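You operate a simulated robot arm through the tools that you are given. There is no shell and no other tool. Be economical: measure what you need, move in short steps, check, and stop when the job is done.

Carry out the task below with a simulated robot arm. There is one attempt and no reset: what you move stays moved.

TASK
Put things in order on the laundry worktop. At the end: the white cotton buds stands where the yellow curler stood; the yellow curler stands where the black sponge stood; the black sponge stands where the grey cloth stood; the grey cloth stands on top of the black diffuser; whatever was shut is shut again. Leave all else as you found it, and nothing knocked over.

Only the result counts: the job must be done as asked and must still hold three seconds after the hand-in. Knocking over, shifting, dropping, spilling or breaking anything else fails it. Flat cloth is picked up by pressing the open fingertips on it (5 to 10 N) and closing them slowly along it; thin cloth reads only 2 to 8 mm in the jaws.

THE ROBOT
A 7-joint arm with a two-finger parallel gripper, fixed in place. Base frame: the origin is at the foot of the arm, x ahead of it, y to its left, z up; the work surface is at about z = 0. Readings come in mm, rad, newtons and seconds.
With the tool pointing down near the work surface it reaches from about 240 to 620 mm from the base axis. Its first joint turns from -1.152 to 1.152 rad. Payload 2.6 kg.
The TCP is the grasp point between the finger pads, 30 mm short of the fingertips. In the tool frame z runs along the fingers and y along their closing line. The gripper opens to 94 mm. The fingers are 28 mm wide and 10 mm thick; the gripper's body (50 by 96 mm) begins 55 mm behind the TCP.
Orientation is told as [roll, pitch, yaw] about the base's x, y, z axes, in that order, counted from this pose: with the fingers straight down and closing along the base's y, the tool's x points along the base's -x, its y along +y and its z along -z.

THE INTERFACE
- The arm moves only by the tool move_arm. Its argument "increments" is a list of rows, each an object (a shift or turn left out is 0, a gripper value left out holds the last) with "delta_pos": the shift along the tool's x, y, z in mm, a list of three; "dr": the turn, a rotation vector about the tool's x, y, z in rad, a list of three; "jaw": the finger opening in mm, from 0 to 94. In form: [{"delta_pos": [dx, dy, dz], "dr": [wx, wy, wz], "jaw": jaw}, ...]. A call has 1 to 10 rows; each row shifts and turns the commanded pose from where the row before left it, along the tool's axes as they then stand. Rows are played at 5 a second. More than 50 mm and 0.15 rad between two rows, or a gripper value outside its range, and nothing of the call is played. Where a pose cannot be reached the arm comes as near as it can. A force on the tool above 40 N (or 10 N above the force at the start of the call, whichever is more), or a blocked arm, ends the call early, and 0.2 s more pass. Each finger travels about 72 mm/s and halts on what it meets, pressing with about 27 N; the grip force reading is that of the motor and also rises with nothing between the fingers. The clock runs only during rows and for 0.2 s after the last one: add rows that do not move to give the fingers time. It gives the time, the measured TCP pose, the force on the tool (base axes), the opening and the grip force at its end, in the units of the frame above (readings bear some noise), with the torque about the TCP (base axes, N m) and any sound that the robot's microphone picked up.
- Cameras (640 x 400 px; columns grow to the right, rows downward): "scene" is fixed at [18.5, 420.8, 562]; the picture's right is [-0.90, -0.43, 0.00], its down [-0.26, 0.54, -0.80] and it looks along [0.34, -0.72, -0.60] (base axes); focal length 306 px, centre (320, 200). "wrist" rides on the gripper at [76, 14, -102] in the tool frame; the picture's right is [-0.18, 0.98, 0.00], its down [-0.75, -0.14, -0.64] and it looks along [-0.63, -0.12, 0.77] (tool axes); focal length 243 px, centre (320, 200). There is no depth. A picture from a camera that has moved, and an enlarged one, comes with that camera's place and axes in the base frame and with its lens.
- camera(camera): a new picture of that camera. No time passes.
- enlarge(camera, box): a new picture of the part [left, top, right, bottom] of that camera's present view, enlarged. No time passes.
- job_done(): hands the job in; it is judged then, once.

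Go step by step. Nothing tells you positions but the pictures and the camera data: compare them with the known pose of the tool, close in by small moves and look again before you grip or let go. The budget is 120 turns and 84 pictures, counting those below and the enlarged ones. Unless the task says otherwise, let go and move clear before handing in, and close with one line.

The tools are called after "Emit:" by a JSON object that holds its "method" and its "body". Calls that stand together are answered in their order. move_arm: Moves the arm, as the interface text tells. Its arguments: {"type":"object","properties":{"increments":{"type":"array","items":{"type":"object","properties":{"delta_pos":{"type":"array","items":{"type":"number"}},"dr":{"type":"array","items":{"type":"number"}},"jaw":{"type":"number"}}}}},"required":["increments"]} The other tools are called the same way: camera (camera) takes a picture; enlarge (camera, box) takes an enlarged picture of a part of a camera's view; job_done () hands the job in.

At the start:

```text
t: 0.0
position: [413.9, -153.9, 258.3]
ee_rot: [0.0, 0.0, -0.001]
force: [-0.2, -0.5, 0.7]
wrist_torque: [-0.01, 0.01, -0.05]
gripper_width: 94.1
gripper_force: 0.0
```

scene: 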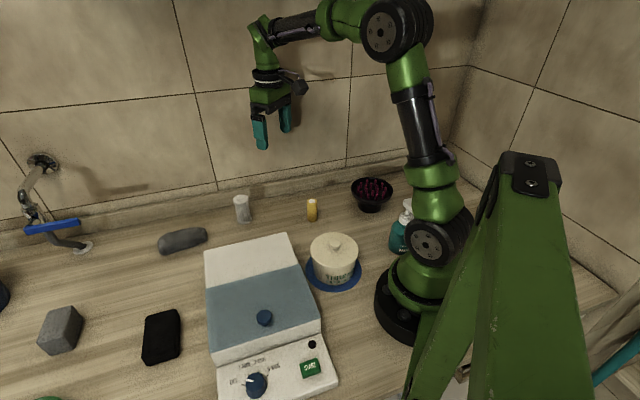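
wrist: 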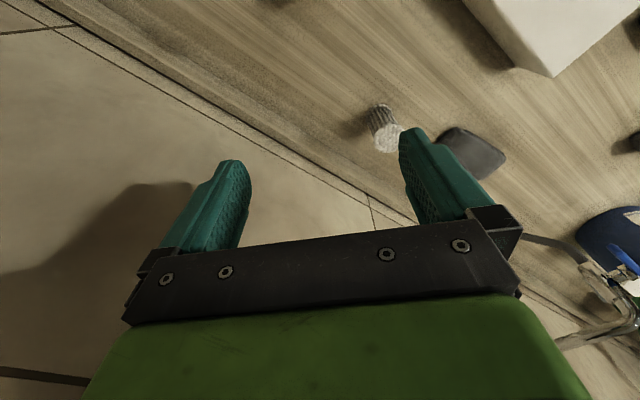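

I'll look closer at the objects before I plan anything.

Emit:
{"method": "enlarge", "body": {"camera": "scene", "box": [140, 160, 420, 335]}}

Emit:
{"method": "enlarge", "body": {"camera": "scene", "box": [0, 225, 350, 400]}}

```text
2.29 times, centred on (280, 248) of scene
camera zoom: at [18.5, 420.8, 562.0], right [-0.9, -0.43, 0.0], down [-0.26, 0.54, -0.8], along [0.34, -0.72, -0.6], focal length 700 px, centre (411, 91)
```

zoom: 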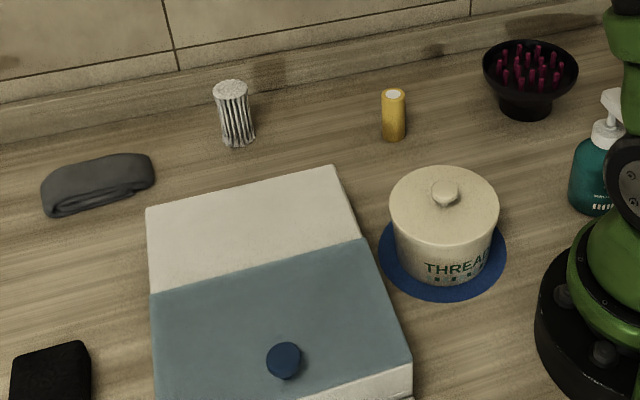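

```text
1.83 times, centred on (175, 312) of scene
camera zoom: at [18.5, 420.8, 562.0], right [-0.9, -0.43, 0.0], down [-0.26, 0.54, -0.8], along [0.34, -0.72, -0.6], focal length 560 px, centre (585, -6)
```

zoom: 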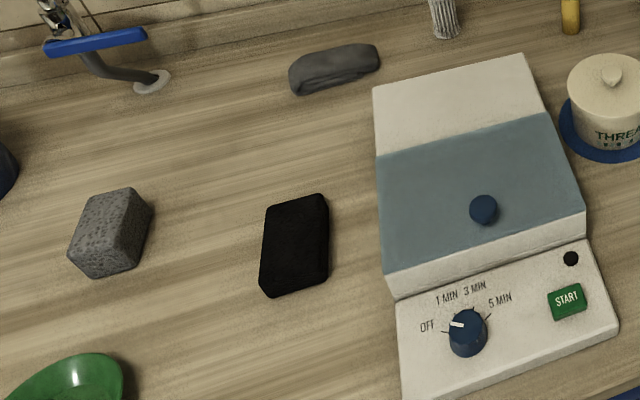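

The needed items are all in the open: cloth near (570, 68), sponge near (411, 276), buds near (486, -75), curler near (319, -160), diffuser near (190, -285). The cloth goes first, so I'll move over for a wrist view of it.

Emit:
{"method": "move_arm", "body": {"increments": [{"delta_pos": [0, 45, 0]}, {"delta_pos": [0, 45, 0]}, {"delta_pos": [0, 45, 0]}, {"delta_pos": [0, 45, 0]}, {"delta_pos": [0, 40, 0]}, {"delta_pos": [0, 0, 0]}]}}

Emit:
{"method": "camera", "body": {"camera": "wrist"}}

```text
t: 1.4
position: [411.2, 67.2, 256.8]
ee_rot: [-0.001, -0.001, -0.001]
force: [0.4, 0.6, 0.5]
wrist_torque: [0.04, -0.03, 0.01]
gripper_width: 94.0
gripper_force: 0.1
```

```text
79 pictures are left
camera wrist: at [335.4, 81.8, 359.4], right [0.19, 0.98, 0.0], down [0.75, -0.14, 0.64], along [0.63, -0.12, -0.77], focal length 243 px, centre (320, 200)
```

wrist: 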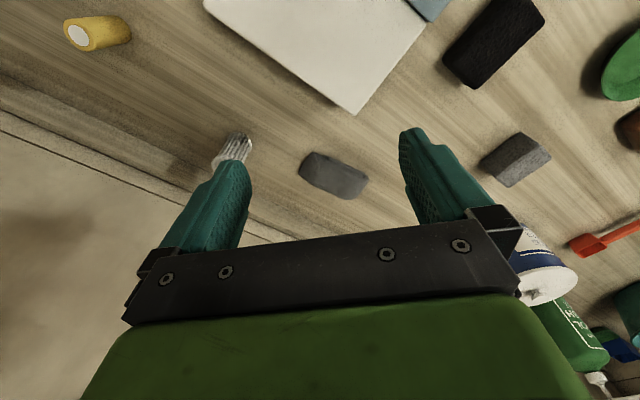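

The cloth's centre is near (572, 64), with its long axis about 49° from x, and it is roughly 118 by 45 mm. I'll move above it and turn so the fingers close across its short side.

Emit:
{"method": "move_arm", "body": {"increments": [{"delta_pos": [-40, -1, 33]}, {"delta_pos": [-40, -1, 33]}, {"delta_pos": [-40, -1, 33]}, {"delta_pos": [-41, -1, 33]}, {"dr": [0, 0, -0.142]}, {"dr": [0, 0, -0.142]}, {"dr": [0, 0, -0.142]}, {"dr": [0, 0, -0.142]}, {"dr": [0, 0, -0.142]}, {"dr": [0, 0, -0.142]}]}}

Emit:
{"method": "camera", "body": {"camera": "wrist"}}

Emit:
{"method": "camera", "body": {"camera": "scene"}}

```text
refused: row 1 steps farther than a row can; nothing moved
```

```text
78 pictures are left
camera wrist: at [335.4, 81.8, 359.4], right [0.19, 0.98, 0.0], down [0.75, -0.14, 0.64], along [0.63, -0.12, -0.77], focal length 243 px, centre (320, 200)
```

wrist: 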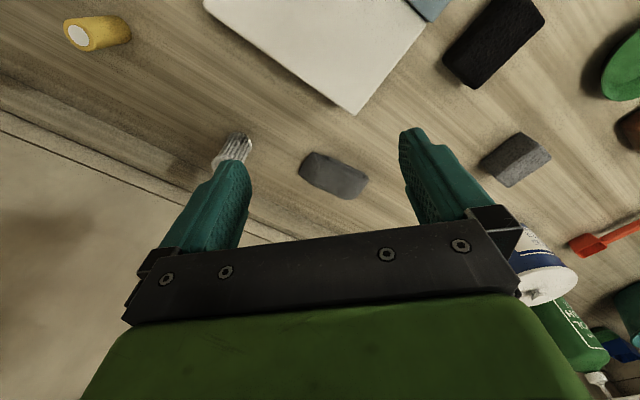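

```text
77 pictures are left
```

scene: 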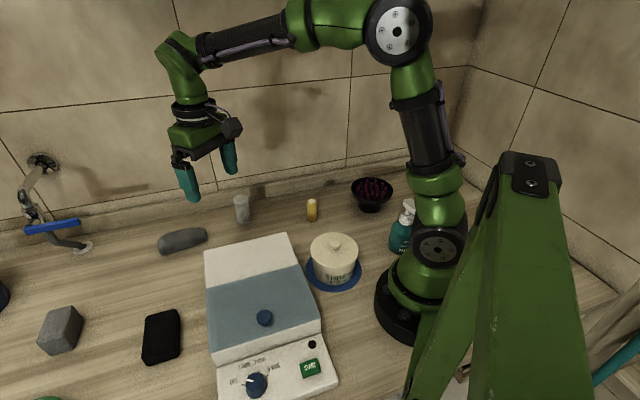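

The combined step was just over the row limit, so I'll use smaller rows.

Emit:
{"method": "move_arm", "body": {"increments": [{"delta_pos": [-36, -1, 30]}, {"delta_pos": [-36, -1, 30]}, {"delta_pos": [-36, -1, 30]}, {"delta_pos": [-36, 0, 30], "dr": [0, 0, -0.11]}, {"dr": [0, 0, -0.148]}, {"dr": [0, 0, -0.148]}, {"dr": [0, 0, -0.148]}, {"dr": [0, 0, -0.148]}, {"dr": [0, 0, -0.148]}, {}]}}

Emit:
{"method": "camera", "body": {"camera": "wrist"}}

```text
t: 3.6
position: [557.9, 61.9, 137.6]
ee_rot: [0.0, 0.0, 0.85]
force: [-0.2, 0.4, 0.1]
wrist_torque: [0.01, 0.03, -0.03]
gripper_width: 94.0
gripper_force: 0.0
```

```text
76 pictures are left
camera wrist: at [497.3, 14.3, 240.0], right [-0.62, 0.79, 0.0], down [0.6, 0.47, 0.64], along [0.5, 0.4, -0.77], focal length 243 px, centre (320, 200)
```

wrist: 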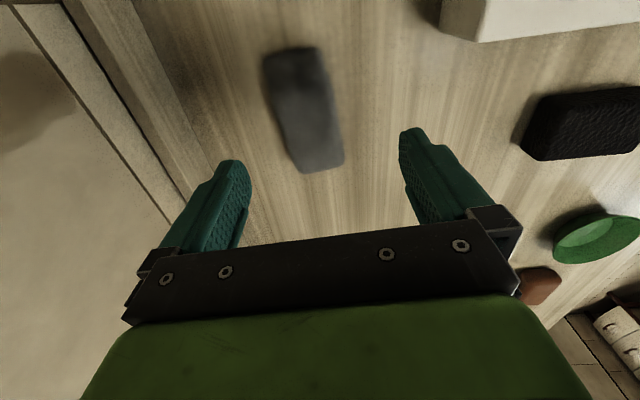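

The cloth sits between the finger lines with room to spare. I'll centre over (572, 62) and lower until the fingertips are just above the worktop.

Emit:
{"method": "move_arm", "body": {"increments": [{"delta_pos": [-9.6, -10.2, 0], "dr": [0, 0, -0.03]}, {"delta_pos": [0, 0, 35]}, {"delta_pos": [0, 0, 35]}, {"delta_pos": [0, 0, 20]}, {"delta_pos": [0, 0, 11]}, {}]}}

Emit:
{"method": "camera", "body": {"camera": "wrist"}}

Emit:
{"method": "enlarge", "body": {"camera": "scene", "box": [110, 140, 270, 270]}}

```text
t: 5.0
position: [572.2, 62.1, 37.1]
ee_rot: [0.001, 0.0, 0.88]
force: [0.7, 0.3, 0.5]
wrist_torque: [-0.01, -0.01, -0.03]
gripper_width: 94.2
gripper_force: 0.1
```

```text
75 pictures are left
camera wrist: at [512.8, 12.2, 139.6], right [-0.64, 0.77, 0.0], down [0.59, 0.49, 0.64], along [0.49, 0.41, -0.77], focal length 243 px, centre (320, 200)
```

wrist: 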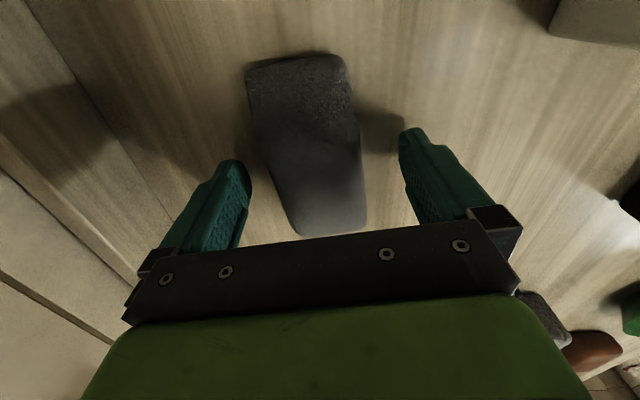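

```text
3.08 times, centred on (190, 205) of scene
camera zoom: at [18.5, 420.8, 562.0], right [-0.9, -0.43, 0.0], down [-0.26, 0.54, -0.8], along [0.34, -0.72, -0.6], focal length 943 px, centre (720, 185)
```

zoom: 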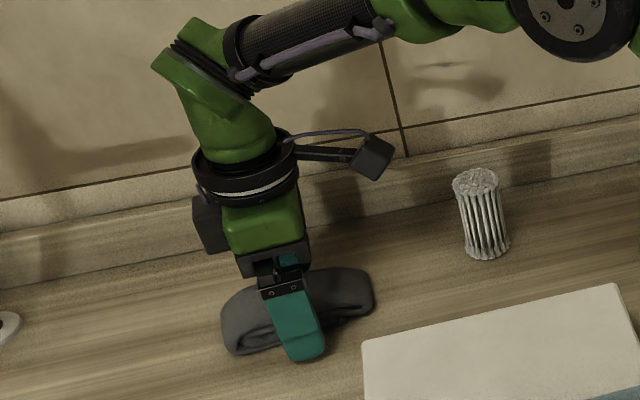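

The fingers straddle the cloth. Closing slowly.

Emit:
{"method": "move_arm", "body": {"increments": [{"jaw": 75}, {"jaw": 60}, {"jaw": 50}, {"jaw": 40}, {"jaw": 30}, {"jaw": 20}, {"jaw": 10}, {"jaw": 5}, {}, {}]}}

Emit:
{"method": "camera", "body": {"camera": "wrist"}}

```text
t: 7.2
position: [572.5, 60.8, 36.8]
ee_rot: [-0.001, 0.0, 0.88]
force: [-0.2, -0.3, 1.8]
wrist_torque: [-0.02, 0.04, 0.04]
gripper_width: 53.1
gripper_force: 27.0
```

```text
73 pictures are left
camera wrist: at [512.9, 12.2, 140.0], right [-0.64, 0.77, 0.0], down [0.59, 0.49, 0.64], along [0.49, 0.41, -0.77], focal length 243 px, centre (320, 200)
```

wrist: 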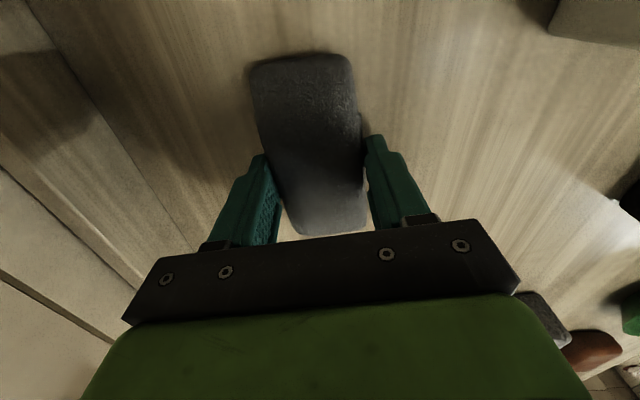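

Gripped at 53 mm. Lifting to a safe travel height.

Emit:
{"method": "move_arm", "body": {"increments": [{"delta_pos": [0, 0, -15]}, {"delta_pos": [0, 0, -40]}, {"delta_pos": [0, 0, -48]}, {"delta_pos": [0, 0, -48]}, {"delta_pos": [0, 0, -48]}, {}]}}

Emit:
{"method": "camera", "body": {"camera": "scene"}}

```text
t: 8.6
position: [569.8, 60.2, 236.9]
ee_rot: [-0.002, -0.001, 0.88]
force: [0.2, 0.3, 0.1]
wrist_torque: [0.0, -0.01, 0.03]
gripper_width: 52.8
gripper_force: 26.7
```

```text
72 pictures are left
```

scene: 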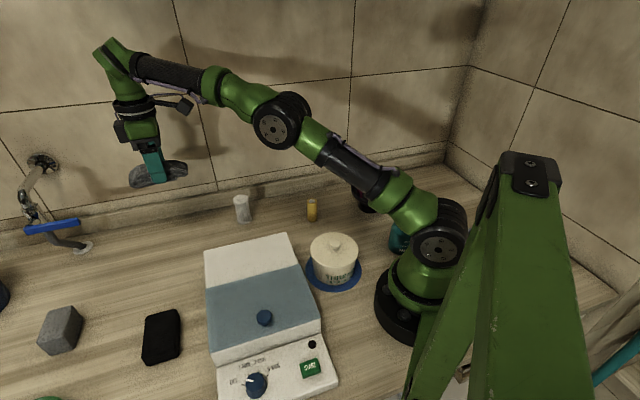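

The cloth holds its shape. I'll swing toward the diffuser, staying high.

Emit:
{"method": "move_arm", "body": {"increments": [{"delta_pos": [46, 14, -4]}, {"delta_pos": [46, 14, -4]}, {"delta_pos": [46, 14, -4]}, {"delta_pos": [46, 14, -4]}, {"delta_pos": [46, 14, -4]}, {"delta_pos": [46, 14, 0]}, {"delta_pos": [46, 14, 0]}, {"delta_pos": [44, 14, 0]}, {}]}}

Emit:
{"method": "move_arm", "body": {"increments": [{"dr": [0, 0, 0.14]}, {"dr": [0, 0, 0.14]}, {"dr": [0, 0, 0.14]}, {"dr": [0, 0, 0.14]}, {"dr": [0, 0, 0.14]}, {"dr": [0, 0, 0.14]}, {"dr": [0, 0, 0.14]}, {"dr": [0, 0, 0.14]}, {"dr": [0, 0, 0.14]}, {"dr": [0, 0, 0.14]}]}}

Emit:
{"method": "camera", "body": {"camera": "wrist"}}

Emit:
{"method": "camera", "body": {"camera": "scene"}}

```text
t: 10.6
position: [251.2, -147.9, 255.1]
ee_rot: [-0.001, 0.001, 0.879]
force: [0.0, 0.0, 0.0]
wrist_torque: [0.0, 0.03, 0.0]
gripper_width: 52.8
gripper_force: 27.1
```

```text
t: 12.8
position: [252.2, -148.7, 255.2]
ee_rot: [0.001, 0.0, -0.523]
force: [0.3, 0.3, -0.7]
wrist_torque: [-0.04, -0.02, 0.03]
gripper_width: 52.5
gripper_force: 27.0
```

```text
71 pictures are left
camera wrist: at [194.0, -97.7, 357.6], right [0.65, 0.76, 0.0], down [0.58, -0.5, 0.64], along [0.49, -0.42, -0.77], focal length 243 px, centre (320, 200)
```

wrist: 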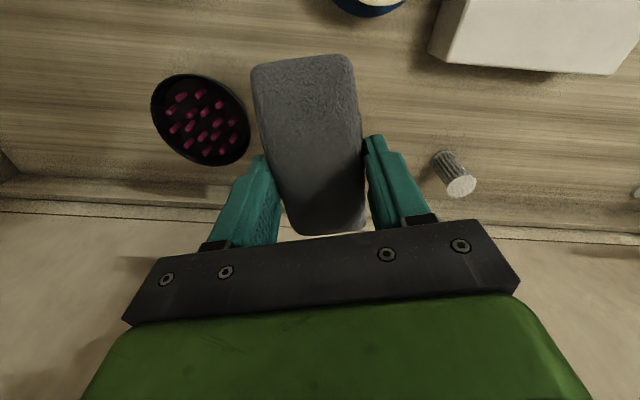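

```text
70 pictures are left
```

scene: 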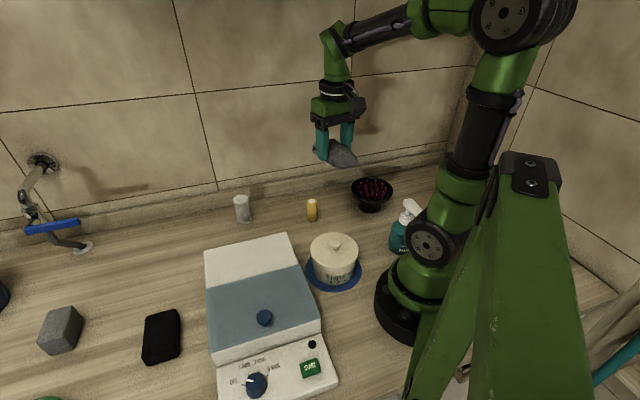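

The diffuser's rim centre is near (188, -292, 50) and the wall is well clear of it. I'll get closer and take a second sighting.

Emit:
{"method": "move_arm", "body": {"increments": [{"delta_pos": [0, -45, 15]}, {"delta_pos": [0, -20, 20]}, {"delta_pos": [0, 0, 20]}, {"delta_pos": [10, 0, 20]}, {}]}}

Emit:
{"method": "camera", "body": {"camera": "wrist"}}

```text
t: 14.0
position: [209.5, -200.1, 179.8]
ee_rot: [0.0, 0.001, -0.521]
force: [-0.4, 0.2, -0.9]
wrist_torque: [0.01, -0.03, 0.0]
gripper_width: 53.0
gripper_force: 27.4
```

```text
69 pictures are left
camera wrist: at [151.5, -148.8, 283.0], right [0.65, 0.76, 0.0], down [0.58, -0.5, 0.64], along [0.49, -0.42, -0.77], focal length 243 px, centre (320, 200)
```

wrist: 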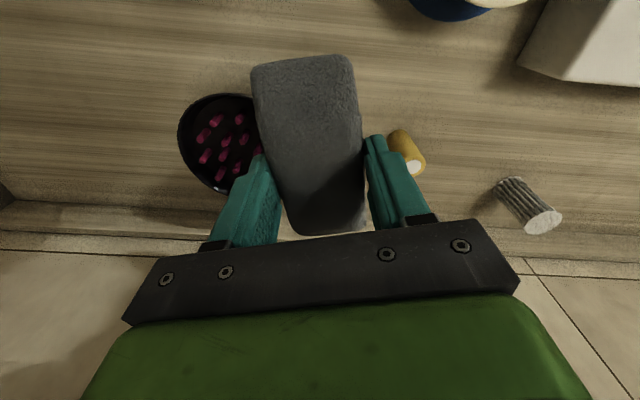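

The second sighting agrees: centre about (185, -294). I'll move over it and stay above the rim for now.

Emit:
{"method": "move_arm", "body": {"increments": [{"delta_pos": [-13, -47, 0]}, {"delta_pos": [-13, -47, 0]}, {"delta_pos": [0, 0, 25]}, {"delta_pos": [0, 0, 20]}, {}]}}

Emit:
{"method": "enlarge", "body": {"camera": "scene", "box": [290, 110, 450, 240]}}

Emit:
{"method": "camera", "body": {"camera": "wrist"}}

```text
t: 15.2
position: [185.0, -294.1, 136.7]
ee_rot: [0.0, 0.0, -0.519]
force: [-0.5, 0.1, -0.1]
wrist_torque: [0.01, 0.0, 0.0]
gripper_width: 52.7
gripper_force: 27.4
```

```text
3.08 times, centred on (370, 175) of scene
camera zoom: at [18.5, 420.8, 562.0], right [-0.9, -0.43, 0.0], down [-0.26, 0.54, -0.8], along [0.34, -0.72, -0.6], focal length 943 px, centre (166, 277)
```

zoom: 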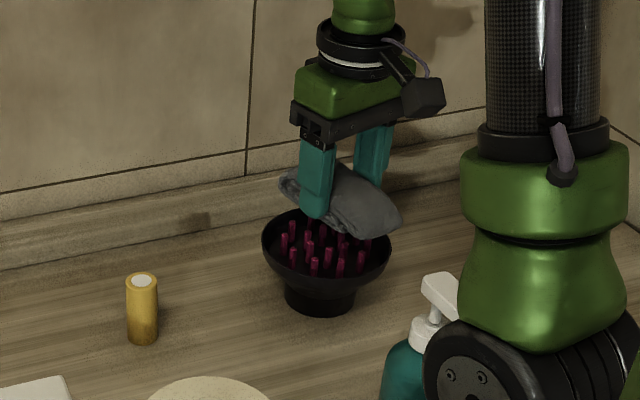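

```text
67 pictures are left
camera wrist: at [126.4, -242.8, 238.4], right [0.65, 0.76, 0.0], down [0.58, -0.5, 0.64], along [0.49, -0.42, -0.77], focal length 243 px, centre (320, 200)
```

wrist: 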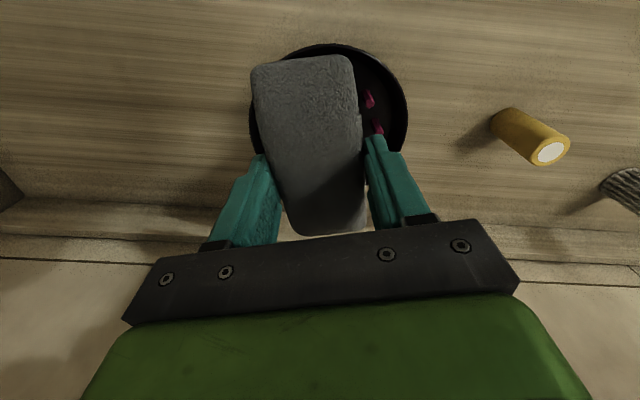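

Refining the rim centre to about (192, -291). I'll shift a little and come down gently while watching the force.

Emit:
{"method": "move_arm", "body": {"increments": [{"delta_pos": [-4.6, 6, 0]}, {"delta_pos": [0, 0, 20]}, {"delta_pos": [0, 0, 12]}, {"delta_pos": [0, 0, 4]}, {}]}}

Emit:
{"method": "enlarge", "body": {"camera": "scene", "box": [310, 130, 430, 228]}}

```text
t: 16.4
position: [192.9, -292.0, 101.2]
ee_rot: [0.0, -0.003, -0.521]
force: [-7.9, 9.0, 37.9]
wrist_torque: [0.51, 0.29, -0.05]
gripper_width: 52.7
gripper_force: 27.5
```

```text
4.08 times, centred on (370, 179) of scene
camera zoom: at [18.4, 420.9, 561.9], right [-0.9, -0.43, 0.0], down [-0.26, 0.54, -0.8], along [0.34, -0.72, -0.6], focal length 1251 px, centre (116, 286)
```

zoom: 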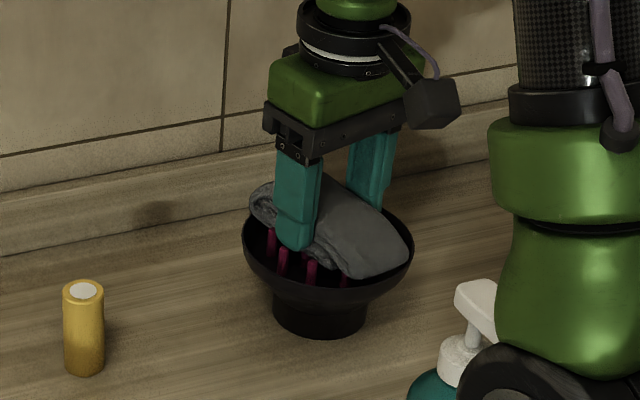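

The cloth has reached the pins and is pressing a bit hard. I'll ease up and check.

Emit:
{"method": "move_arm", "body": {"increments": [{"delta_pos": [0, 0, -2]}, {}]}}

Emit:
{"method": "camera", "body": {"camera": "wrist"}}

```text
t: 17.0
position: [193.7, -290.3, 101.8]
ee_rot: [-0.003, 0.002, -0.518]
force: [2.3, -2.9, 6.1]
wrist_torque: [-0.27, -0.29, -0.02]
gripper_width: 52.5
gripper_force: 27.5
```

```text
65 pictures are left
camera wrist: at [134.3, -240.2, 203.3], right [0.65, 0.76, 0.0], down [0.58, -0.5, 0.64], along [0.49, -0.42, -0.77], focal length 243 px, centre (320, 200)
```

wrist: 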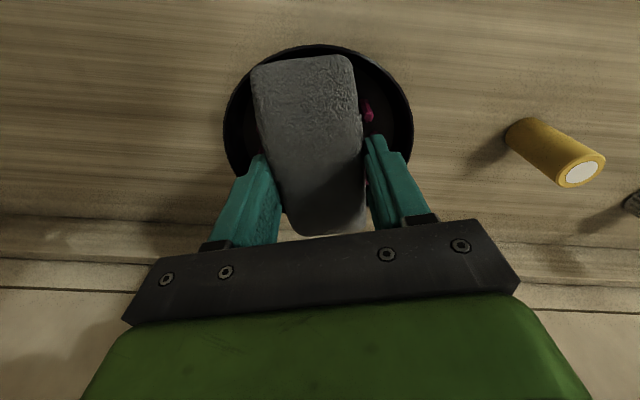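

The cloth is centred on the diffuser with only light contact. Releasing.

Emit:
{"method": "move_arm", "body": {"increments": [{"jaw": 58}, {"jaw": 65}, {"jaw": 75}, {"jaw": 85}, {}]}}

Emit:
{"method": "enlarge", "body": {"camera": "scene", "box": [310, 130, 430, 228]}}

```text
t: 18.2
position: [193.1, -290.9, 101.0]
ee_rot: [0.0, 0.0, -0.521]
force: [-0.3, 0.7, 0.0]
wrist_torque: [-0.03, 0.0, -0.02]
gripper_width: 84.9
gripper_force: 0.1
```

```text
4.08 times, centred on (370, 179) of scene
camera zoom: at [18.5, 420.8, 562.0], right [-0.9, -0.43, 0.0], down [-0.26, 0.54, -0.8], along [0.34, -0.72, -0.6], focal length 1251 px, centre (116, 286)
```

zoom: 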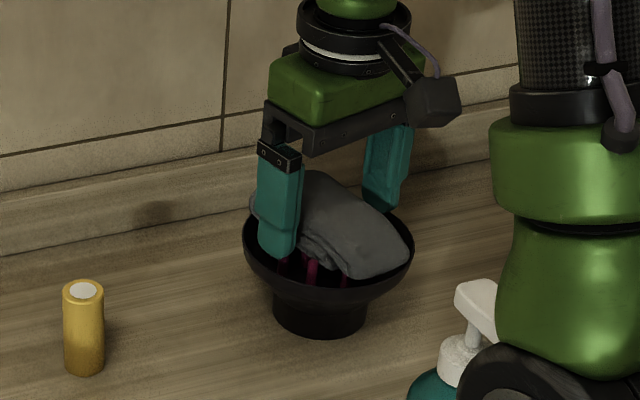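

The cloth rests on the diffuser. I'll raise clear and swing over toward the sponge.

Emit:
{"method": "move_arm", "body": {"increments": [{"delta_pos": [0, 0, -20]}, {"delta_pos": [0, 0, -45]}, {"delta_pos": [0, 0, -45]}, {"delta_pos": [0, 0, -45]}, {}]}}

Emit:
{"method": "move_arm", "body": {"increments": [{"delta_pos": [13.6, 45.3, 0]}, {"delta_pos": [13.6, 45.3, 0]}, {"delta_pos": [13.6, 45.3, 0]}, {"delta_pos": [13.6, 45.3, 0]}, {"delta_pos": [13.6, 45.3, 0]}, {"delta_pos": [13.6, 45.3, 0]}, {"delta_pos": [13.6, 45.3, 0]}, {"delta_pos": [13.6, 45.3, 0]}, {"delta_pos": [13.6, 45.3, 0]}, {"delta_pos": [13.6, 45.3, 0]}]}}

Emit:
{"method": "move_arm", "body": {"increments": [{"dr": [0, 0, -0.14]}, {"dr": [0, 0, -0.14]}, {"dr": [0, 0, -0.14]}, {"dr": [0, 0, -0.14]}, {"dr": [0, 0, -0.14]}, {"dr": [0, 0, -0.14]}, {"dr": [0, 0, -0.14], "jaw": 94}, {}]}}

Emit:
{"method": "camera", "body": {"camera": "wrist"}}

Emit:
{"method": "enlarge", "body": {"camera": "scene", "box": [310, 140, 430, 238]}}

Emit:
{"method": "enlarge", "body": {"camera": "scene", "box": [20, 270, 220, 395]}}

```text
t: 19.4
position: [193.0, -289.9, 257.9]
ee_rot: [0.0, 0.001, -0.521]
force: [0.0, 0.1, 0.3]
wrist_torque: [-0.05, 0.01, -0.02]
gripper_width: 85.0
gripper_force: 0.0
```

```text
t: 21.6
position: [300.2, 173.7, 256.4]
ee_rot: [0.0, 0.001, -0.521]
force: [-0.1, 0.1, -0.2]
wrist_torque: [-0.02, 0.05, 0.02]
gripper_width: 84.9
gripper_force: 0.0
```

```text
t: 23.4
position: [301.3, 170.6, 255.7]
ee_rot: [0.0, 0.001, 0.462]
force: [0.7, 1.0, 0.1]
wrist_torque: [-0.01, 0.04, 0.01]
gripper_width: 93.9
gripper_force: 0.0
```

```text
63 pictures are left
camera wrist: at [226.6, 149.2, 358.7], right [-0.27, 0.96, 0.0], down [0.74, 0.21, 0.64], along [0.62, 0.18, -0.77], focal length 243 px, centre (320, 200)
```

wrist: 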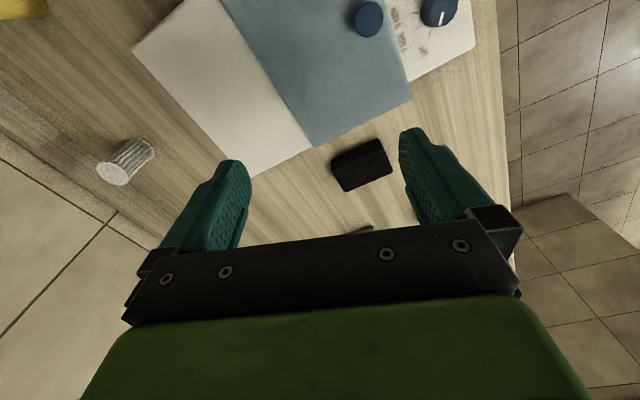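

```text
4.08 times, centred on (370, 189) of scene
camera zoom: at [18.5, 420.8, 562.0], right [-0.9, -0.43, 0.0], down [-0.26, 0.54, -0.8], along [0.34, -0.72, -0.6], focal length 1251 px, centre (116, 245)
```

zoom: 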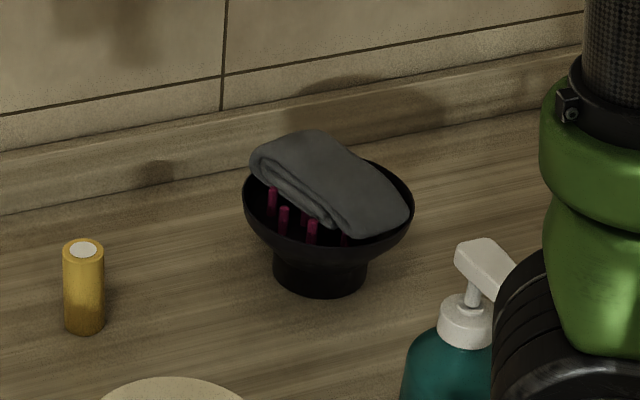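

```text
3.20 times, centred on (120, 332) of scene
camera zoom: at [18.5, 420.8, 562.0], right [-0.9, -0.43, 0.0], down [-0.26, 0.54, -0.8], along [0.34, -0.72, -0.6], focal length 981 px, centre (960, -224)
```

zoom: 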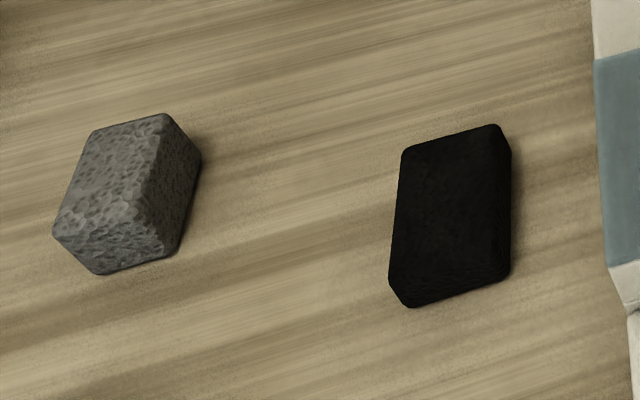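

Cloth placement looks good. The sponge is near (410, 275), so I'll go closer to measure its orientation.

Emit:
{"method": "move_arm", "body": {"increments": [{"delta_pos": [-26, 6, 26]}, {"delta_pos": [-26, 6, 26]}, {"delta_pos": [-26, 6, 26]}, {"delta_pos": [-26, 6, 26]}, {}]}}

Emit:
{"method": "camera", "body": {"camera": "wrist"}}

```text
t: 24.6
position: [382.6, 240.1, 150.7]
ee_rot: [0.0, 0.001, 0.462]
force: [0.6, -0.2, 0.1]
wrist_torque: [0.01, -0.02, 0.03]
gripper_width: 93.9
gripper_force: 0.0
```

```text
60 pictures are left
camera wrist: at [308.6, 218.7, 253.3], right [-0.27, 0.96, 0.0], down [0.74, 0.21, 0.64], along [0.62, 0.17, -0.77], focal length 243 px, centre (320, 200)
```

wrist: 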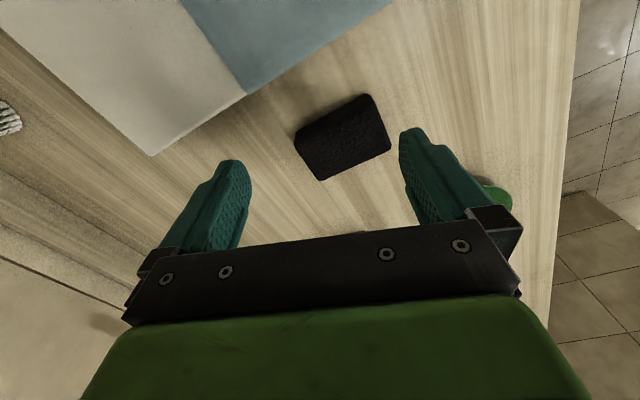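

Emit:
{"method": "enlarge", "body": {"camera": "wrist", "box": [250, 70, 410, 200]}}

```text
3.08 times, centred on (330, 135) of wrist
camera zoom: at [308.6, 218.7, 253.3], right [-0.27, 0.96, 0.0], down [0.74, 0.21, 0.64], along [0.62, 0.17, -0.77], focal length 746 px, centre (289, 400)
```

zoom: 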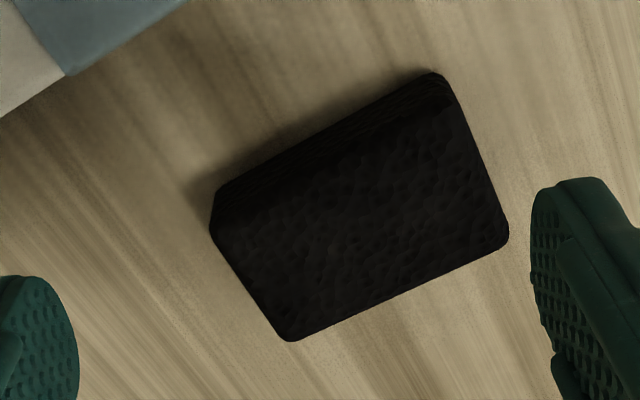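

The sponge is about 83 x 48 x 30 mm, centred near (414, 272), with its short side along 45°. I'll turn the closing line to 45°, narrow the jaw to clear the appliance, and move above it.

Emit:
{"method": "move_arm", "body": {"increments": [{"dr": [0, 0, 0.1386], "jaw": 78}, {"dr": [0, 0, 0.1386]}, {"dr": [0, 0, 0.1386]}, {"dr": [0, 0, 0.1386]}, {"dr": [0, 0, 0.1386]}, {"dr": [0, 0, 0.1386]}, {"dr": [0, 0, 0.1386]}, {"dr": [0, 0, 0.1386]}, {"dr": [0, 0, 0.1386]}, {"delta_pos": [0, 44.5, 0]}]}}

Emit:
{"method": "camera", "body": {"camera": "wrist"}}

```text
t: 26.8
position: [415.0, 269.5, 151.2]
ee_rot: [0.002, 0.0, -0.788]
force: [-0.5, 0.0, 0.2]
wrist_torque: [0.0, 0.0, 0.0]
gripper_width: 78.1
gripper_force: 0.1
```

```text
58 pictures are left
camera wrist: at [371.6, 333.3, 253.6], right [0.83, 0.56, 0.0], down [0.43, -0.63, 0.64], along [0.36, -0.53, -0.77], focal length 243 px, centre (320, 200)
```

wrist: 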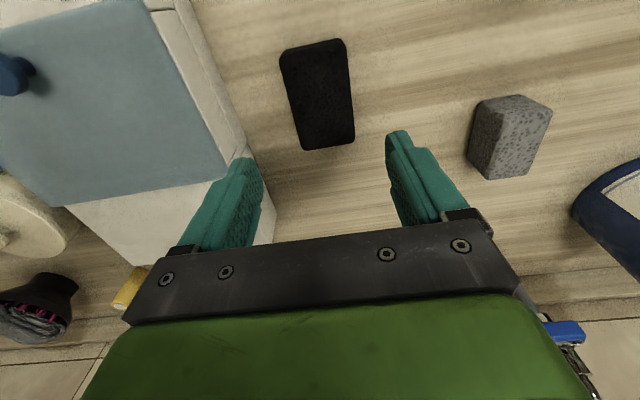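

Lateral alignment is good and the appliance is about 45 mm clear. Descending on the sponge.

Emit:
{"method": "move_arm", "body": {"increments": [{"delta_pos": [6.5, 1, 0]}, {"delta_pos": [0, 0, 40]}, {"delta_pos": [0, 0, 40]}, {"delta_pos": [0, 0, 25]}, {"delta_pos": [0, 0, 10]}, {}]}}

Emit:
{"method": "camera", "body": {"camera": "wrist"}}

```text
t: 28.2
position: [409.0, 272.9, 36.7]
ee_rot: [0.0, 0.001, -0.789]
force: [0.4, 0.0, 0.5]
wrist_torque: [0.02, -0.02, 0.02]
gripper_width: 77.9
gripper_force: 0.0
```

```text
57 pictures are left
camera wrist: at [367.0, 338.4, 139.2], right [0.83, 0.56, 0.0], down [0.43, -0.63, 0.64], along [0.36, -0.53, -0.77], focal length 243 px, centre (320, 200)
```

wrist: 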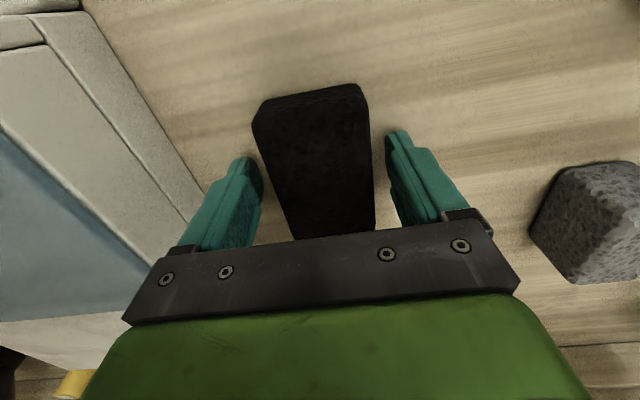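

Slight shift outward to centre on the sponge, then close.

Emit:
{"method": "move_arm", "body": {"increments": [{"delta_pos": [-3, 2, 0]}, {"jaw": 65}, {"jaw": 55}, {"jaw": 48}, {"jaw": 40}, {"jaw": 32}, {"jaw": 25}, {"jaw": 20}, {}, {}]}}

Emit:
{"method": "camera", "body": {"camera": "wrist"}}

```text
t: 30.4
position: [414.3, 272.9, 38.1]
ee_rot: [0.004, 0.001, -0.788]
force: [-2.8, -2.8, 14.9]
wrist_torque: [-0.06, 0.1, -0.04]
gripper_width: 54.2
gripper_force: 26.6
```

```text
56 pictures are left
camera wrist: at [370.9, 338.1, 141.0], right [0.83, 0.56, 0.0], down [0.43, -0.64, 0.64], along [0.36, -0.53, -0.77], focal length 243 px, centre (320, 200)
```

wrist: 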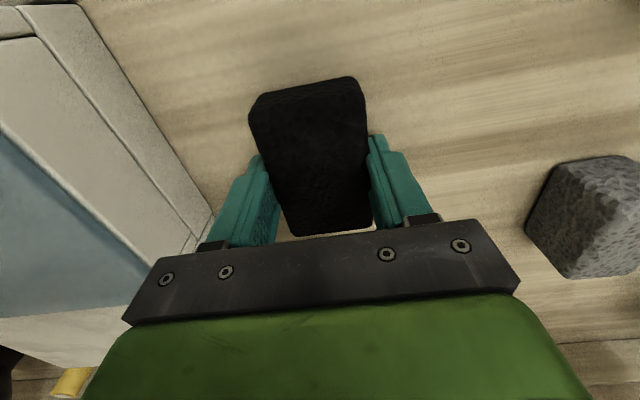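

Gripped at 54 mm. Lift, then carry to above the old cloth spot (572, 61).

Emit:
{"method": "move_arm", "body": {"increments": [{"delta_pos": [0, 0, -10]}, {"delta_pos": [0, 0, -40]}, {"delta_pos": [0, 0, -40]}, {"delta_pos": [0, 0, -40]}, {}]}}

Emit:
{"method": "move_arm", "body": {"increments": [{"delta_pos": [-43.6, -6.2, 0]}, {"delta_pos": [-43.6, -6.2, 0]}, {"delta_pos": [-43.6, -6.2, 0]}, {"delta_pos": [-43.6, -6.2, 0]}, {"delta_pos": [-43.6, -6.2, 0]}, {"delta_pos": [-43.6, -6.2, 0]}, {}]}}

Emit:
{"method": "camera", "body": {"camera": "wrist"}}

Emit:
{"method": "camera", "body": {"camera": "scene"}}

```text
t: 31.6
position: [412.6, 274.8, 166.0]
ee_rot: [0.001, 0.0, -0.787]
force: [0.1, -0.1, -0.4]
wrist_torque: [-0.01, 0.02, 0.0]
gripper_width: 54.4
gripper_force: 27.2
```

```text
t: 33.2
position: [572.0, 61.1, 166.1]
ee_rot: [-0.001, 0.0, -0.787]
force: [-0.4, 0.1, -0.3]
wrist_torque: [0.0, -0.02, 0.0]
gripper_width: 54.3
gripper_force: 27.3
```

```text
55 pictures are left
camera wrist: at [528.7, 126.4, 269.0], right [0.83, 0.56, 0.0], down [0.43, -0.63, 0.64], along [0.36, -0.53, -0.77], focal length 243 px, centre (320, 200)
```

wrist: 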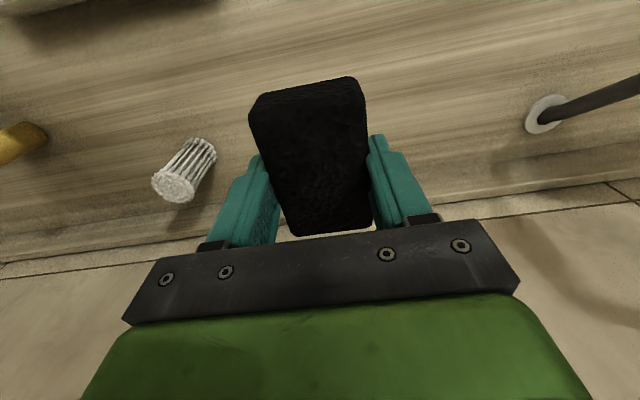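

```text
54 pictures are left
```

scene: 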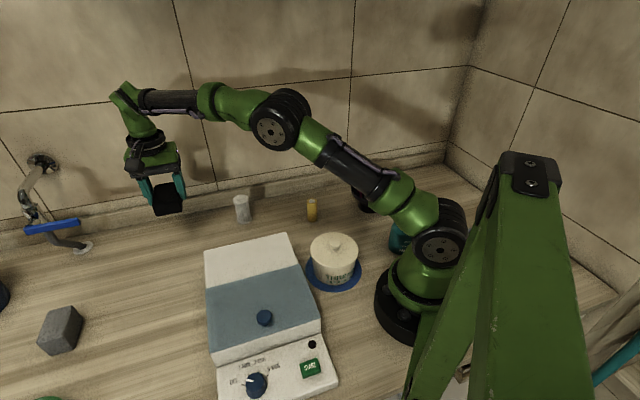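

The site is clear. Lowering the sponge to the worktop.

Emit:
{"method": "move_arm", "body": {"increments": [{"delta_pos": [0, 0, 42]}, {"delta_pos": [0, 0, 42]}, {"delta_pos": [0, 0, 30]}, {"delta_pos": [0, 0, 10]}, {"delta_pos": [0, 0, 3]}, {}]}}

```text
t: 34.6
position: [571.7, 61.8, 39.3]
ee_rot: [0.001, 0.001, -0.789]
force: [-0.2, 0.2, 0.3]
wrist_torque: [0.0, 0.0, 0.02]
gripper_width: 54.5
gripper_force: 27.1
```

Emit:
{"method": "move_arm", "body": {"increments": [{"delta_pos": [0, 0, 1]}, {"delta_pos": [0, 0, 0.7]}, {}]}}

Emit:
{"method": "enlarge", "body": {"camera": "scene", "box": [110, 150, 270, 280]}}

```text
t: 35.4
position: [572.3, 62.5, 39.0]
ee_rot: [-0.001, 0.001, -0.787]
force: [-2.9, -0.1, 5.0]
wrist_torque: [-0.02, 0.13, 0.0]
gripper_width: 54.1
gripper_force: 26.9
```

```text
3.08 times, centred on (190, 215) of scene
camera zoom: at [18.4, 420.8, 562.0], right [-0.9, -0.43, 0.0], down [-0.26, 0.54, -0.8], along [0.34, -0.72, -0.6], focal length 943 px, centre (720, 154)
```

zoom: 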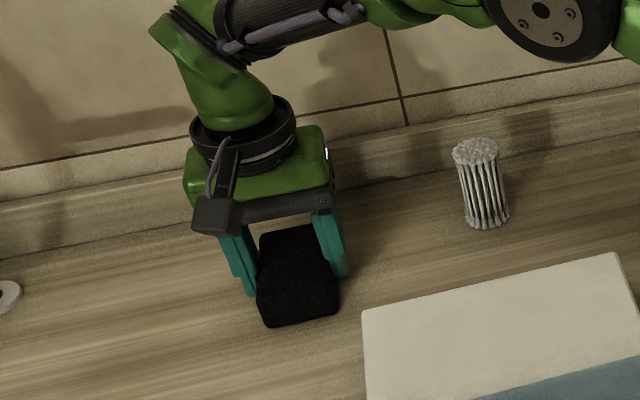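

The sponge is on the worktop where the cloth was. Release and lift straight up.

Emit:
{"method": "move_arm", "body": {"increments": [{"jaw": 60}, {"jaw": 75}, {"jaw": 82}, {"delta_pos": [0, 0, -20]}, {"delta_pos": [0, 0, -45]}, {"delta_pos": [0, 0, -45]}, {"delta_pos": [0, 0, -45]}, {"delta_pos": [0, 0, -45]}, {}]}}

Emit:
{"method": "enlarge", "body": {"camera": "scene", "box": [110, 180, 270, 310]}}

```text
t: 37.4
position: [573.8, 59.6, 237.7]
ee_rot: [0.001, 0.001, -0.787]
force: [0.8, -0.8, 0.4]
wrist_torque: [0.02, -0.01, -0.02]
gripper_width: 82.0
gripper_force: 0.1
```

```text
3.08 times, centred on (190, 245) of scene
camera zoom: at [18.4, 420.8, 562.0], right [-0.9, -0.43, 0.0], down [-0.26, 0.54, -0.8], along [0.34, -0.72, -0.6], focal length 943 px, centre (720, 62)
```

zoom: 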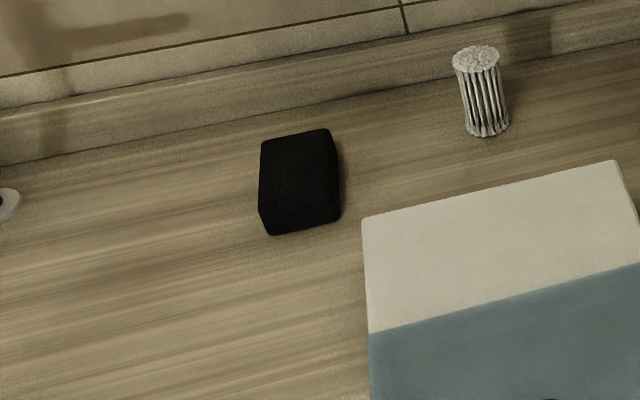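

Sponge placed well. Now swinging to view the curler from closer.

Emit:
{"method": "move_arm", "body": {"increments": [{"delta_pos": [14, -45.9, 4]}, {"delta_pos": [14, -45.9, 4]}, {"delta_pos": [14, -45.9, 4]}, {"delta_pos": [14, -45.9, 4]}, {"delta_pos": [14, -45.9, 5]}, {"delta_pos": [14, -45.9, 5]}, {"delta_pos": [14, -45.9, 5]}, {"delta_pos": [14, -45.9, 5]}, {"dr": [0, 0, -0.14], "jaw": 70}, {"dr": [0, 0, -0.14]}]}}

Emit:
{"method": "camera", "body": {"camera": "wrist"}}

```text
t: 39.6
position: [236.3, -118.6, 202.2]
ee_rot: [-0.002, 0.0, -0.506]
force: [-0.6, -0.2, 0.2]
wrist_torque: [-0.04, -0.01, -0.02]
gripper_width: 69.9
gripper_force: 0.1
```

```text
51 pictures are left
camera wrist: at [176.4, -68.3, 304.7], right [0.64, 0.77, 0.0], down [0.59, -0.49, 0.64], along [0.49, -0.41, -0.77], focal length 243 px, centre (320, 200)
```

wrist: 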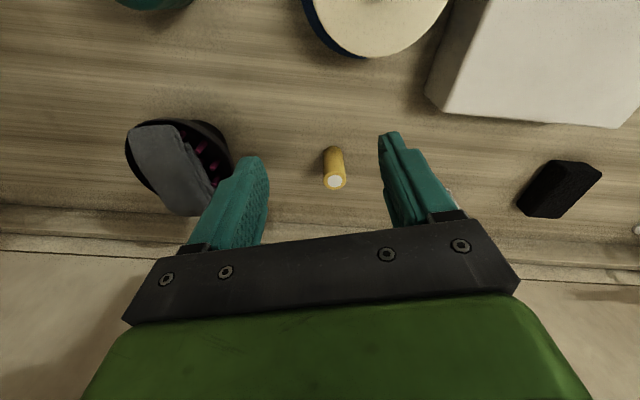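

The curler's centre is near (319.5, -163) with its top at about 63 mm. I'll move over it, still above.

Emit:
{"method": "move_arm", "body": {"increments": [{"delta_pos": [-47, 0.6, 0]}, {"delta_pos": [-47, 0.7, 0]}, {"delta_pos": [0, 0, 40]}, {"delta_pos": [0, 0, 40]}, {}]}}

Emit:
{"method": "camera", "body": {"camera": "wrist"}}

Emit:
{"method": "enlarge", "body": {"camera": "scene", "box": [250, 120, 380, 230]}}

```text
t: 40.8
position: [317.1, -162.7, 122.8]
ee_rot: [-0.001, 0.0, -0.507]
force: [-0.3, 0.3, -0.2]
wrist_torque: [0.0, 0.0, -0.01]
gripper_width: 69.8
gripper_force: 0.1
```

```text
50 pictures are left
camera wrist: at [258.0, -113.1, 225.4], right [0.64, 0.77, 0.0], down [0.59, -0.49, 0.64], along [0.49, -0.41, -0.77], focal length 243 px, centre (320, 200)
```

wrist: 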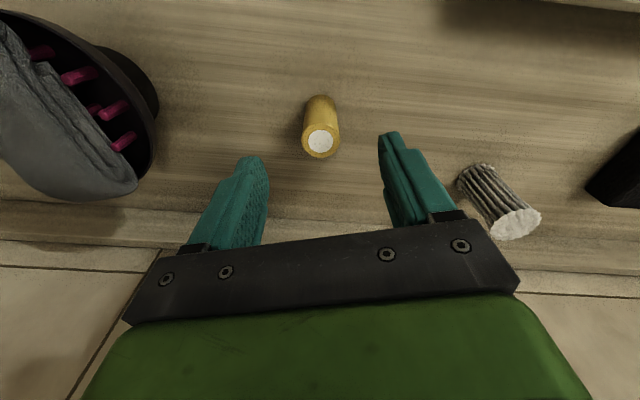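

```text
3.64 times, centred on (315, 175) of scene
camera zoom: at [18.5, 420.8, 562.0], right [-0.9, -0.43, 0.0], down [-0.26, 0.54, -0.8], along [0.34, -0.72, -0.6], focal length 1114 px, centre (338, 291)
```

zoom: 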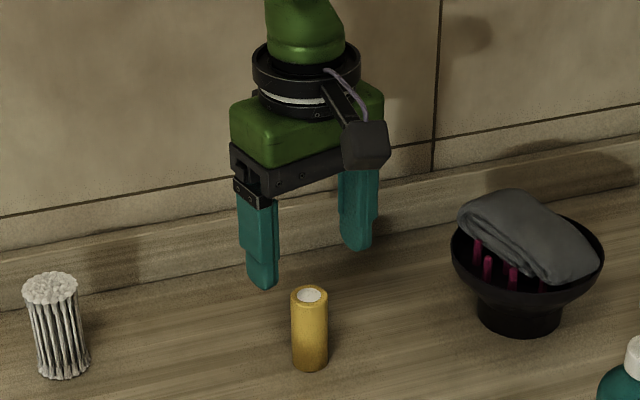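

Aligned within about 2 mm. Descending to grip at mid height.

Emit:
{"method": "move_arm", "body": {"increments": [{"delta_pos": [-1.5, 0.2, 30]}, {"delta_pos": [0, 0, 30]}, {"delta_pos": [0, 0, 22]}, {}, {"jaw": 55}, {"jaw": 44}, {"jaw": 36}, {"jaw": 28}, {"jaw": 20}, {}]}}

Emit:
{"method": "enlarge", "body": {"camera": "scene", "box": [250, 120, 380, 230]}}

```text
t: 43.0
position: [317.8, -162.4, 39.8]
ee_rot: [0.0, -0.001, -0.508]
force: [0.7, 0.9, 0.8]
wrist_torque: [0.0, -0.02, 0.0]
gripper_width: 26.8
gripper_force: 27.2
```

```text
3.64 times, centred on (315, 175) of scene
camera zoom: at [18.5, 420.8, 562.0], right [-0.9, -0.43, 0.0], down [-0.26, 0.54, -0.8], along [0.34, -0.72, -0.6], focal length 1114 px, centre (338, 291)
```

zoom: 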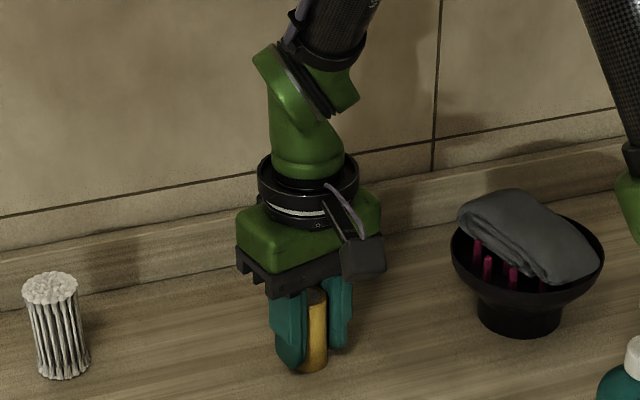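

Gripped at 27 mm. Lifting and carrying to the old sponge spot (414, 273).

Emit:
{"method": "move_arm", "body": {"increments": [{"delta_pos": [0, 0, -10]}, {"delta_pos": [0, 0, -40]}, {"delta_pos": [0, 0, -45]}, {"delta_pos": [0, 0, -45]}, {"delta_pos": [0, 0, -25]}, {}]}}

Emit:
{"method": "move_arm", "body": {"increments": [{"delta_pos": [12.8, 42.8, 0]}, {"delta_pos": [12.8, 42.8, 0]}, {"delta_pos": [12.8, 42.8, 0]}, {"delta_pos": [12.8, 42.8, 0]}, {"delta_pos": [12.8, 42.8, 0]}, {"delta_pos": [12.8, 42.8, 0]}, {"delta_pos": [12.8, 42.8, 0]}, {"delta_pos": [12.8, 42.8, 0]}, {"delta_pos": [12.8, 42.8, 0]}, {"delta_pos": [12.8, 42.8, 0]}]}}

Emit:
{"method": "move_arm", "body": {"increments": [{"delta_pos": [0, 0, 40]}, {"delta_pos": [0, 0, 40]}, {}]}}

Emit:
{"method": "camera", "body": {"camera": "scene"}}

Emit:
{"method": "camera", "body": {"camera": "wrist"}}

```text
t: 44.4
position: [319.1, -161.9, 206.7]
ee_rot: [-0.001, 0.001, -0.508]
force: [0.5, 0.0, -0.5]
wrist_torque: [0.01, 0.0, 0.0]
gripper_width: 26.9
gripper_force: 26.6
```

```text
t: 46.6
position: [412.9, 273.4, 204.3]
ee_rot: [-0.003, 0.001, -0.51]
force: [-0.3, 0.0, 0.0]
wrist_torque: [0.03, 0.01, 0.02]
gripper_width: 27.1
gripper_force: 27.5
```

```text
t: 47.4
position: [413.7, 272.9, 122.9]
ee_rot: [-0.001, -0.001, -0.508]
force: [-0.1, 0.8, 0.1]
wrist_torque: [0.0, 0.04, 0.05]
gripper_width: 27.1
gripper_force: 26.8
```

```text
47 pictures are left
```

scene: 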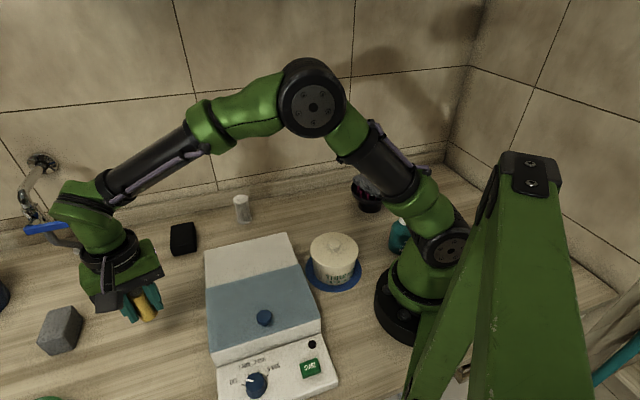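

```text
46 pictures are left
camera wrist: at [354.9, 322.6, 225.4], right [0.64, 0.77, 0.0], down [0.59, -0.49, 0.64], along [0.49, -0.41, -0.77], focal length 243 px, centre (320, 200)
```

wrist: 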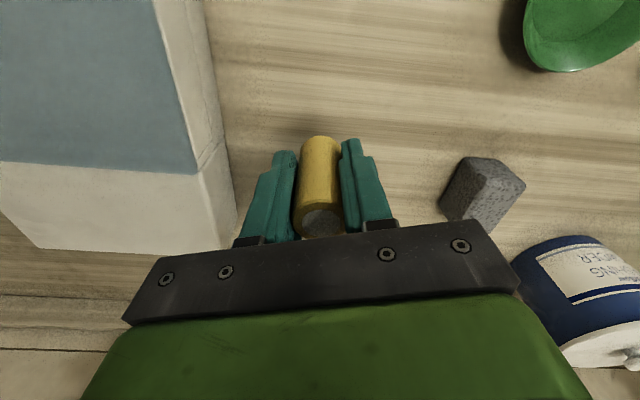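

Position and clearances look right. Lowering the curler.

Emit:
{"method": "move_arm", "body": {"increments": [{"delta_pos": [0, 0, 40]}, {"delta_pos": [0, 0, 34]}, {"delta_pos": [0, 0, 6]}, {"delta_pos": [0, 0, 2]}, {}]}}

```text
t: 48.6
position: [414.4, 272.6, 42.8]
ee_rot: [0.0, 0.001, -0.507]
force: [0.1, -0.2, -0.6]
wrist_torque: [0.0, 0.01, 0.0]
gripper_width: 27.1
gripper_force: 27.1
```

Emit:
{"method": "move_arm", "body": {"increments": [{"delta_pos": [0, 0, 1.2]}, {"delta_pos": [0, 0, 1]}, {}]}}

```text
t: 49.4
position: [414.8, 272.2, 41.4]
ee_rot: [0.0, 0.0, -0.509]
force: [0.0, 1.2, -0.5]
wrist_torque: [-0.03, 0.02, -0.05]
gripper_width: 26.9
gripper_force: 27.1
```

Emit:
{"method": "move_arm", "body": {"increments": [{"delta_pos": [0, 0, 0.8]}, {"delta_pos": [0, 0, 0.6]}, {}]}}

Emit:
{"method": "enlarge", "body": {"camera": "scene", "box": [60, 230, 220, 370]}}

```text
t: 50.2
position: [413.9, 272.9, 40.7]
ee_rot: [0.001, 0.0, -0.508]
force: [1.0, 1.6, 10.3]
wrist_torque: [0.05, 0.02, 0.03]
gripper_width: 27.2
gripper_force: 26.7
```

```text
2.86 times, centred on (140, 300) of scene
camera zoom: at [18.4, 420.8, 562.0], right [-0.9, -0.43, 0.0], down [-0.26, 0.54, -0.8], along [0.34, -0.72, -0.6], focal length 876 px, centre (834, -86)
```

zoom: 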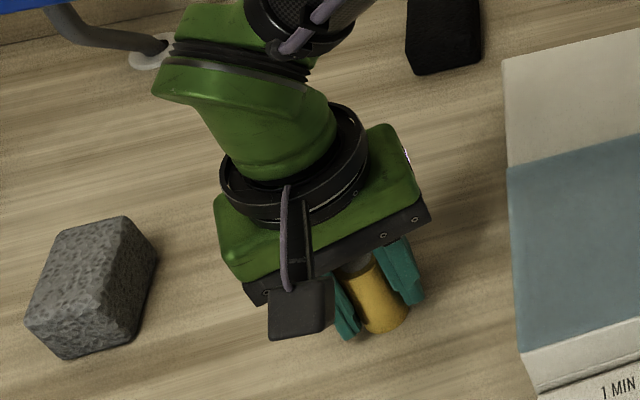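

Contact is made. Releasing slowly and rising.

Emit:
{"method": "move_arm", "body": {"increments": [{"delta_pos": [0, 0, -0.6], "jaw": 30}, {"jaw": 36}, {"jaw": 48}, {"jaw": 62}, {}, {"delta_pos": [0, 0, -30]}, {"delta_pos": [0, 0, -40]}, {"delta_pos": [0, 0, -45]}, {"delta_pos": [0, 0, -45]}, {}]}}

Emit:
{"method": "enlarge", "body": {"camera": "scene", "box": [60, 230, 220, 370]}}

```text
t: 52.4
position: [411.9, 272.9, 200.0]
ee_rot: [-0.001, 0.0, -0.508]
force: [0.5, 0.1, 0.3]
wrist_torque: [-0.01, 0.03, 0.02]
gripper_width: 62.0
gripper_force: 0.1
```

```text
2.86 times, centred on (140, 300) of scene
camera zoom: at [18.4, 420.8, 562.0], right [-0.9, -0.43, 0.0], down [-0.26, 0.54, -0.8], along [0.34, -0.72, -0.6], focal length 876 px, centre (834, -86)
```

zoom: 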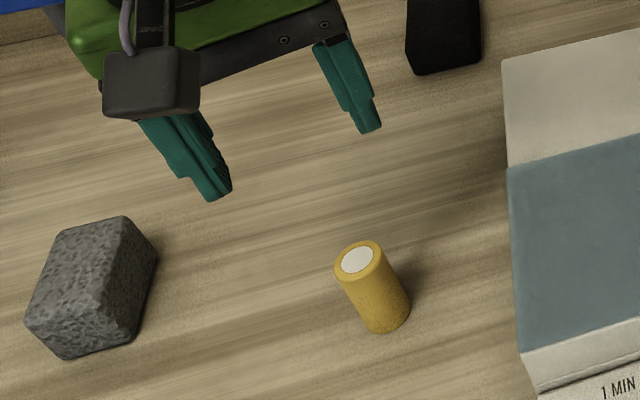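

The curler stands upright at the sponge's old spot. Next I'll go look at the cotton buds.

Emit:
{"method": "move_arm", "body": {"increments": [{"delta_pos": [-24.2, -41.5, 0], "jaw": 80}, {"delta_pos": [-24.2, -41.5, 0]}, {"delta_pos": [-24.2, -41.5, 0]}, {"delta_pos": [-24.2, -41.5, 0]}, {"delta_pos": [-24.2, -41.5, 0]}, {"delta_pos": [-24.2, -41.5, 0]}, {}]}}

Emit:
{"method": "camera", "body": {"camera": "wrist"}}

```text
t: 54.0
position: [418.2, -14.9, 201.3]
ee_rot: [0.0, -0.001, -0.508]
force: [0.1, 0.5, -0.4]
wrist_torque: [0.0, -0.01, 0.04]
gripper_width: 79.7
gripper_force: 0.0
```

```text
43 pictures are left
camera wrist: at [358.3, 34.1, 303.7], right [0.64, 0.77, 0.0], down [0.59, -0.49, 0.64], along [0.49, -0.41, -0.77], focal length 243 px, centre (320, 200)
```

wrist: 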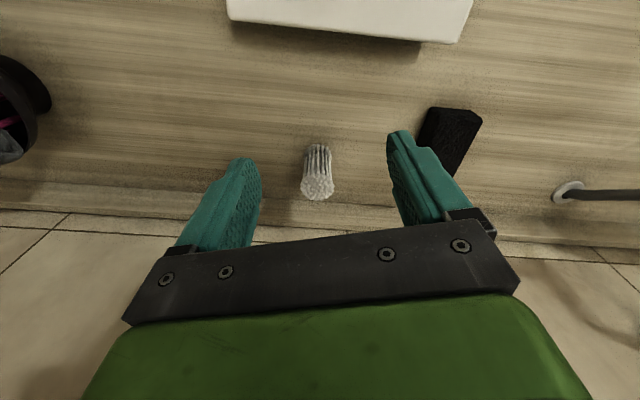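

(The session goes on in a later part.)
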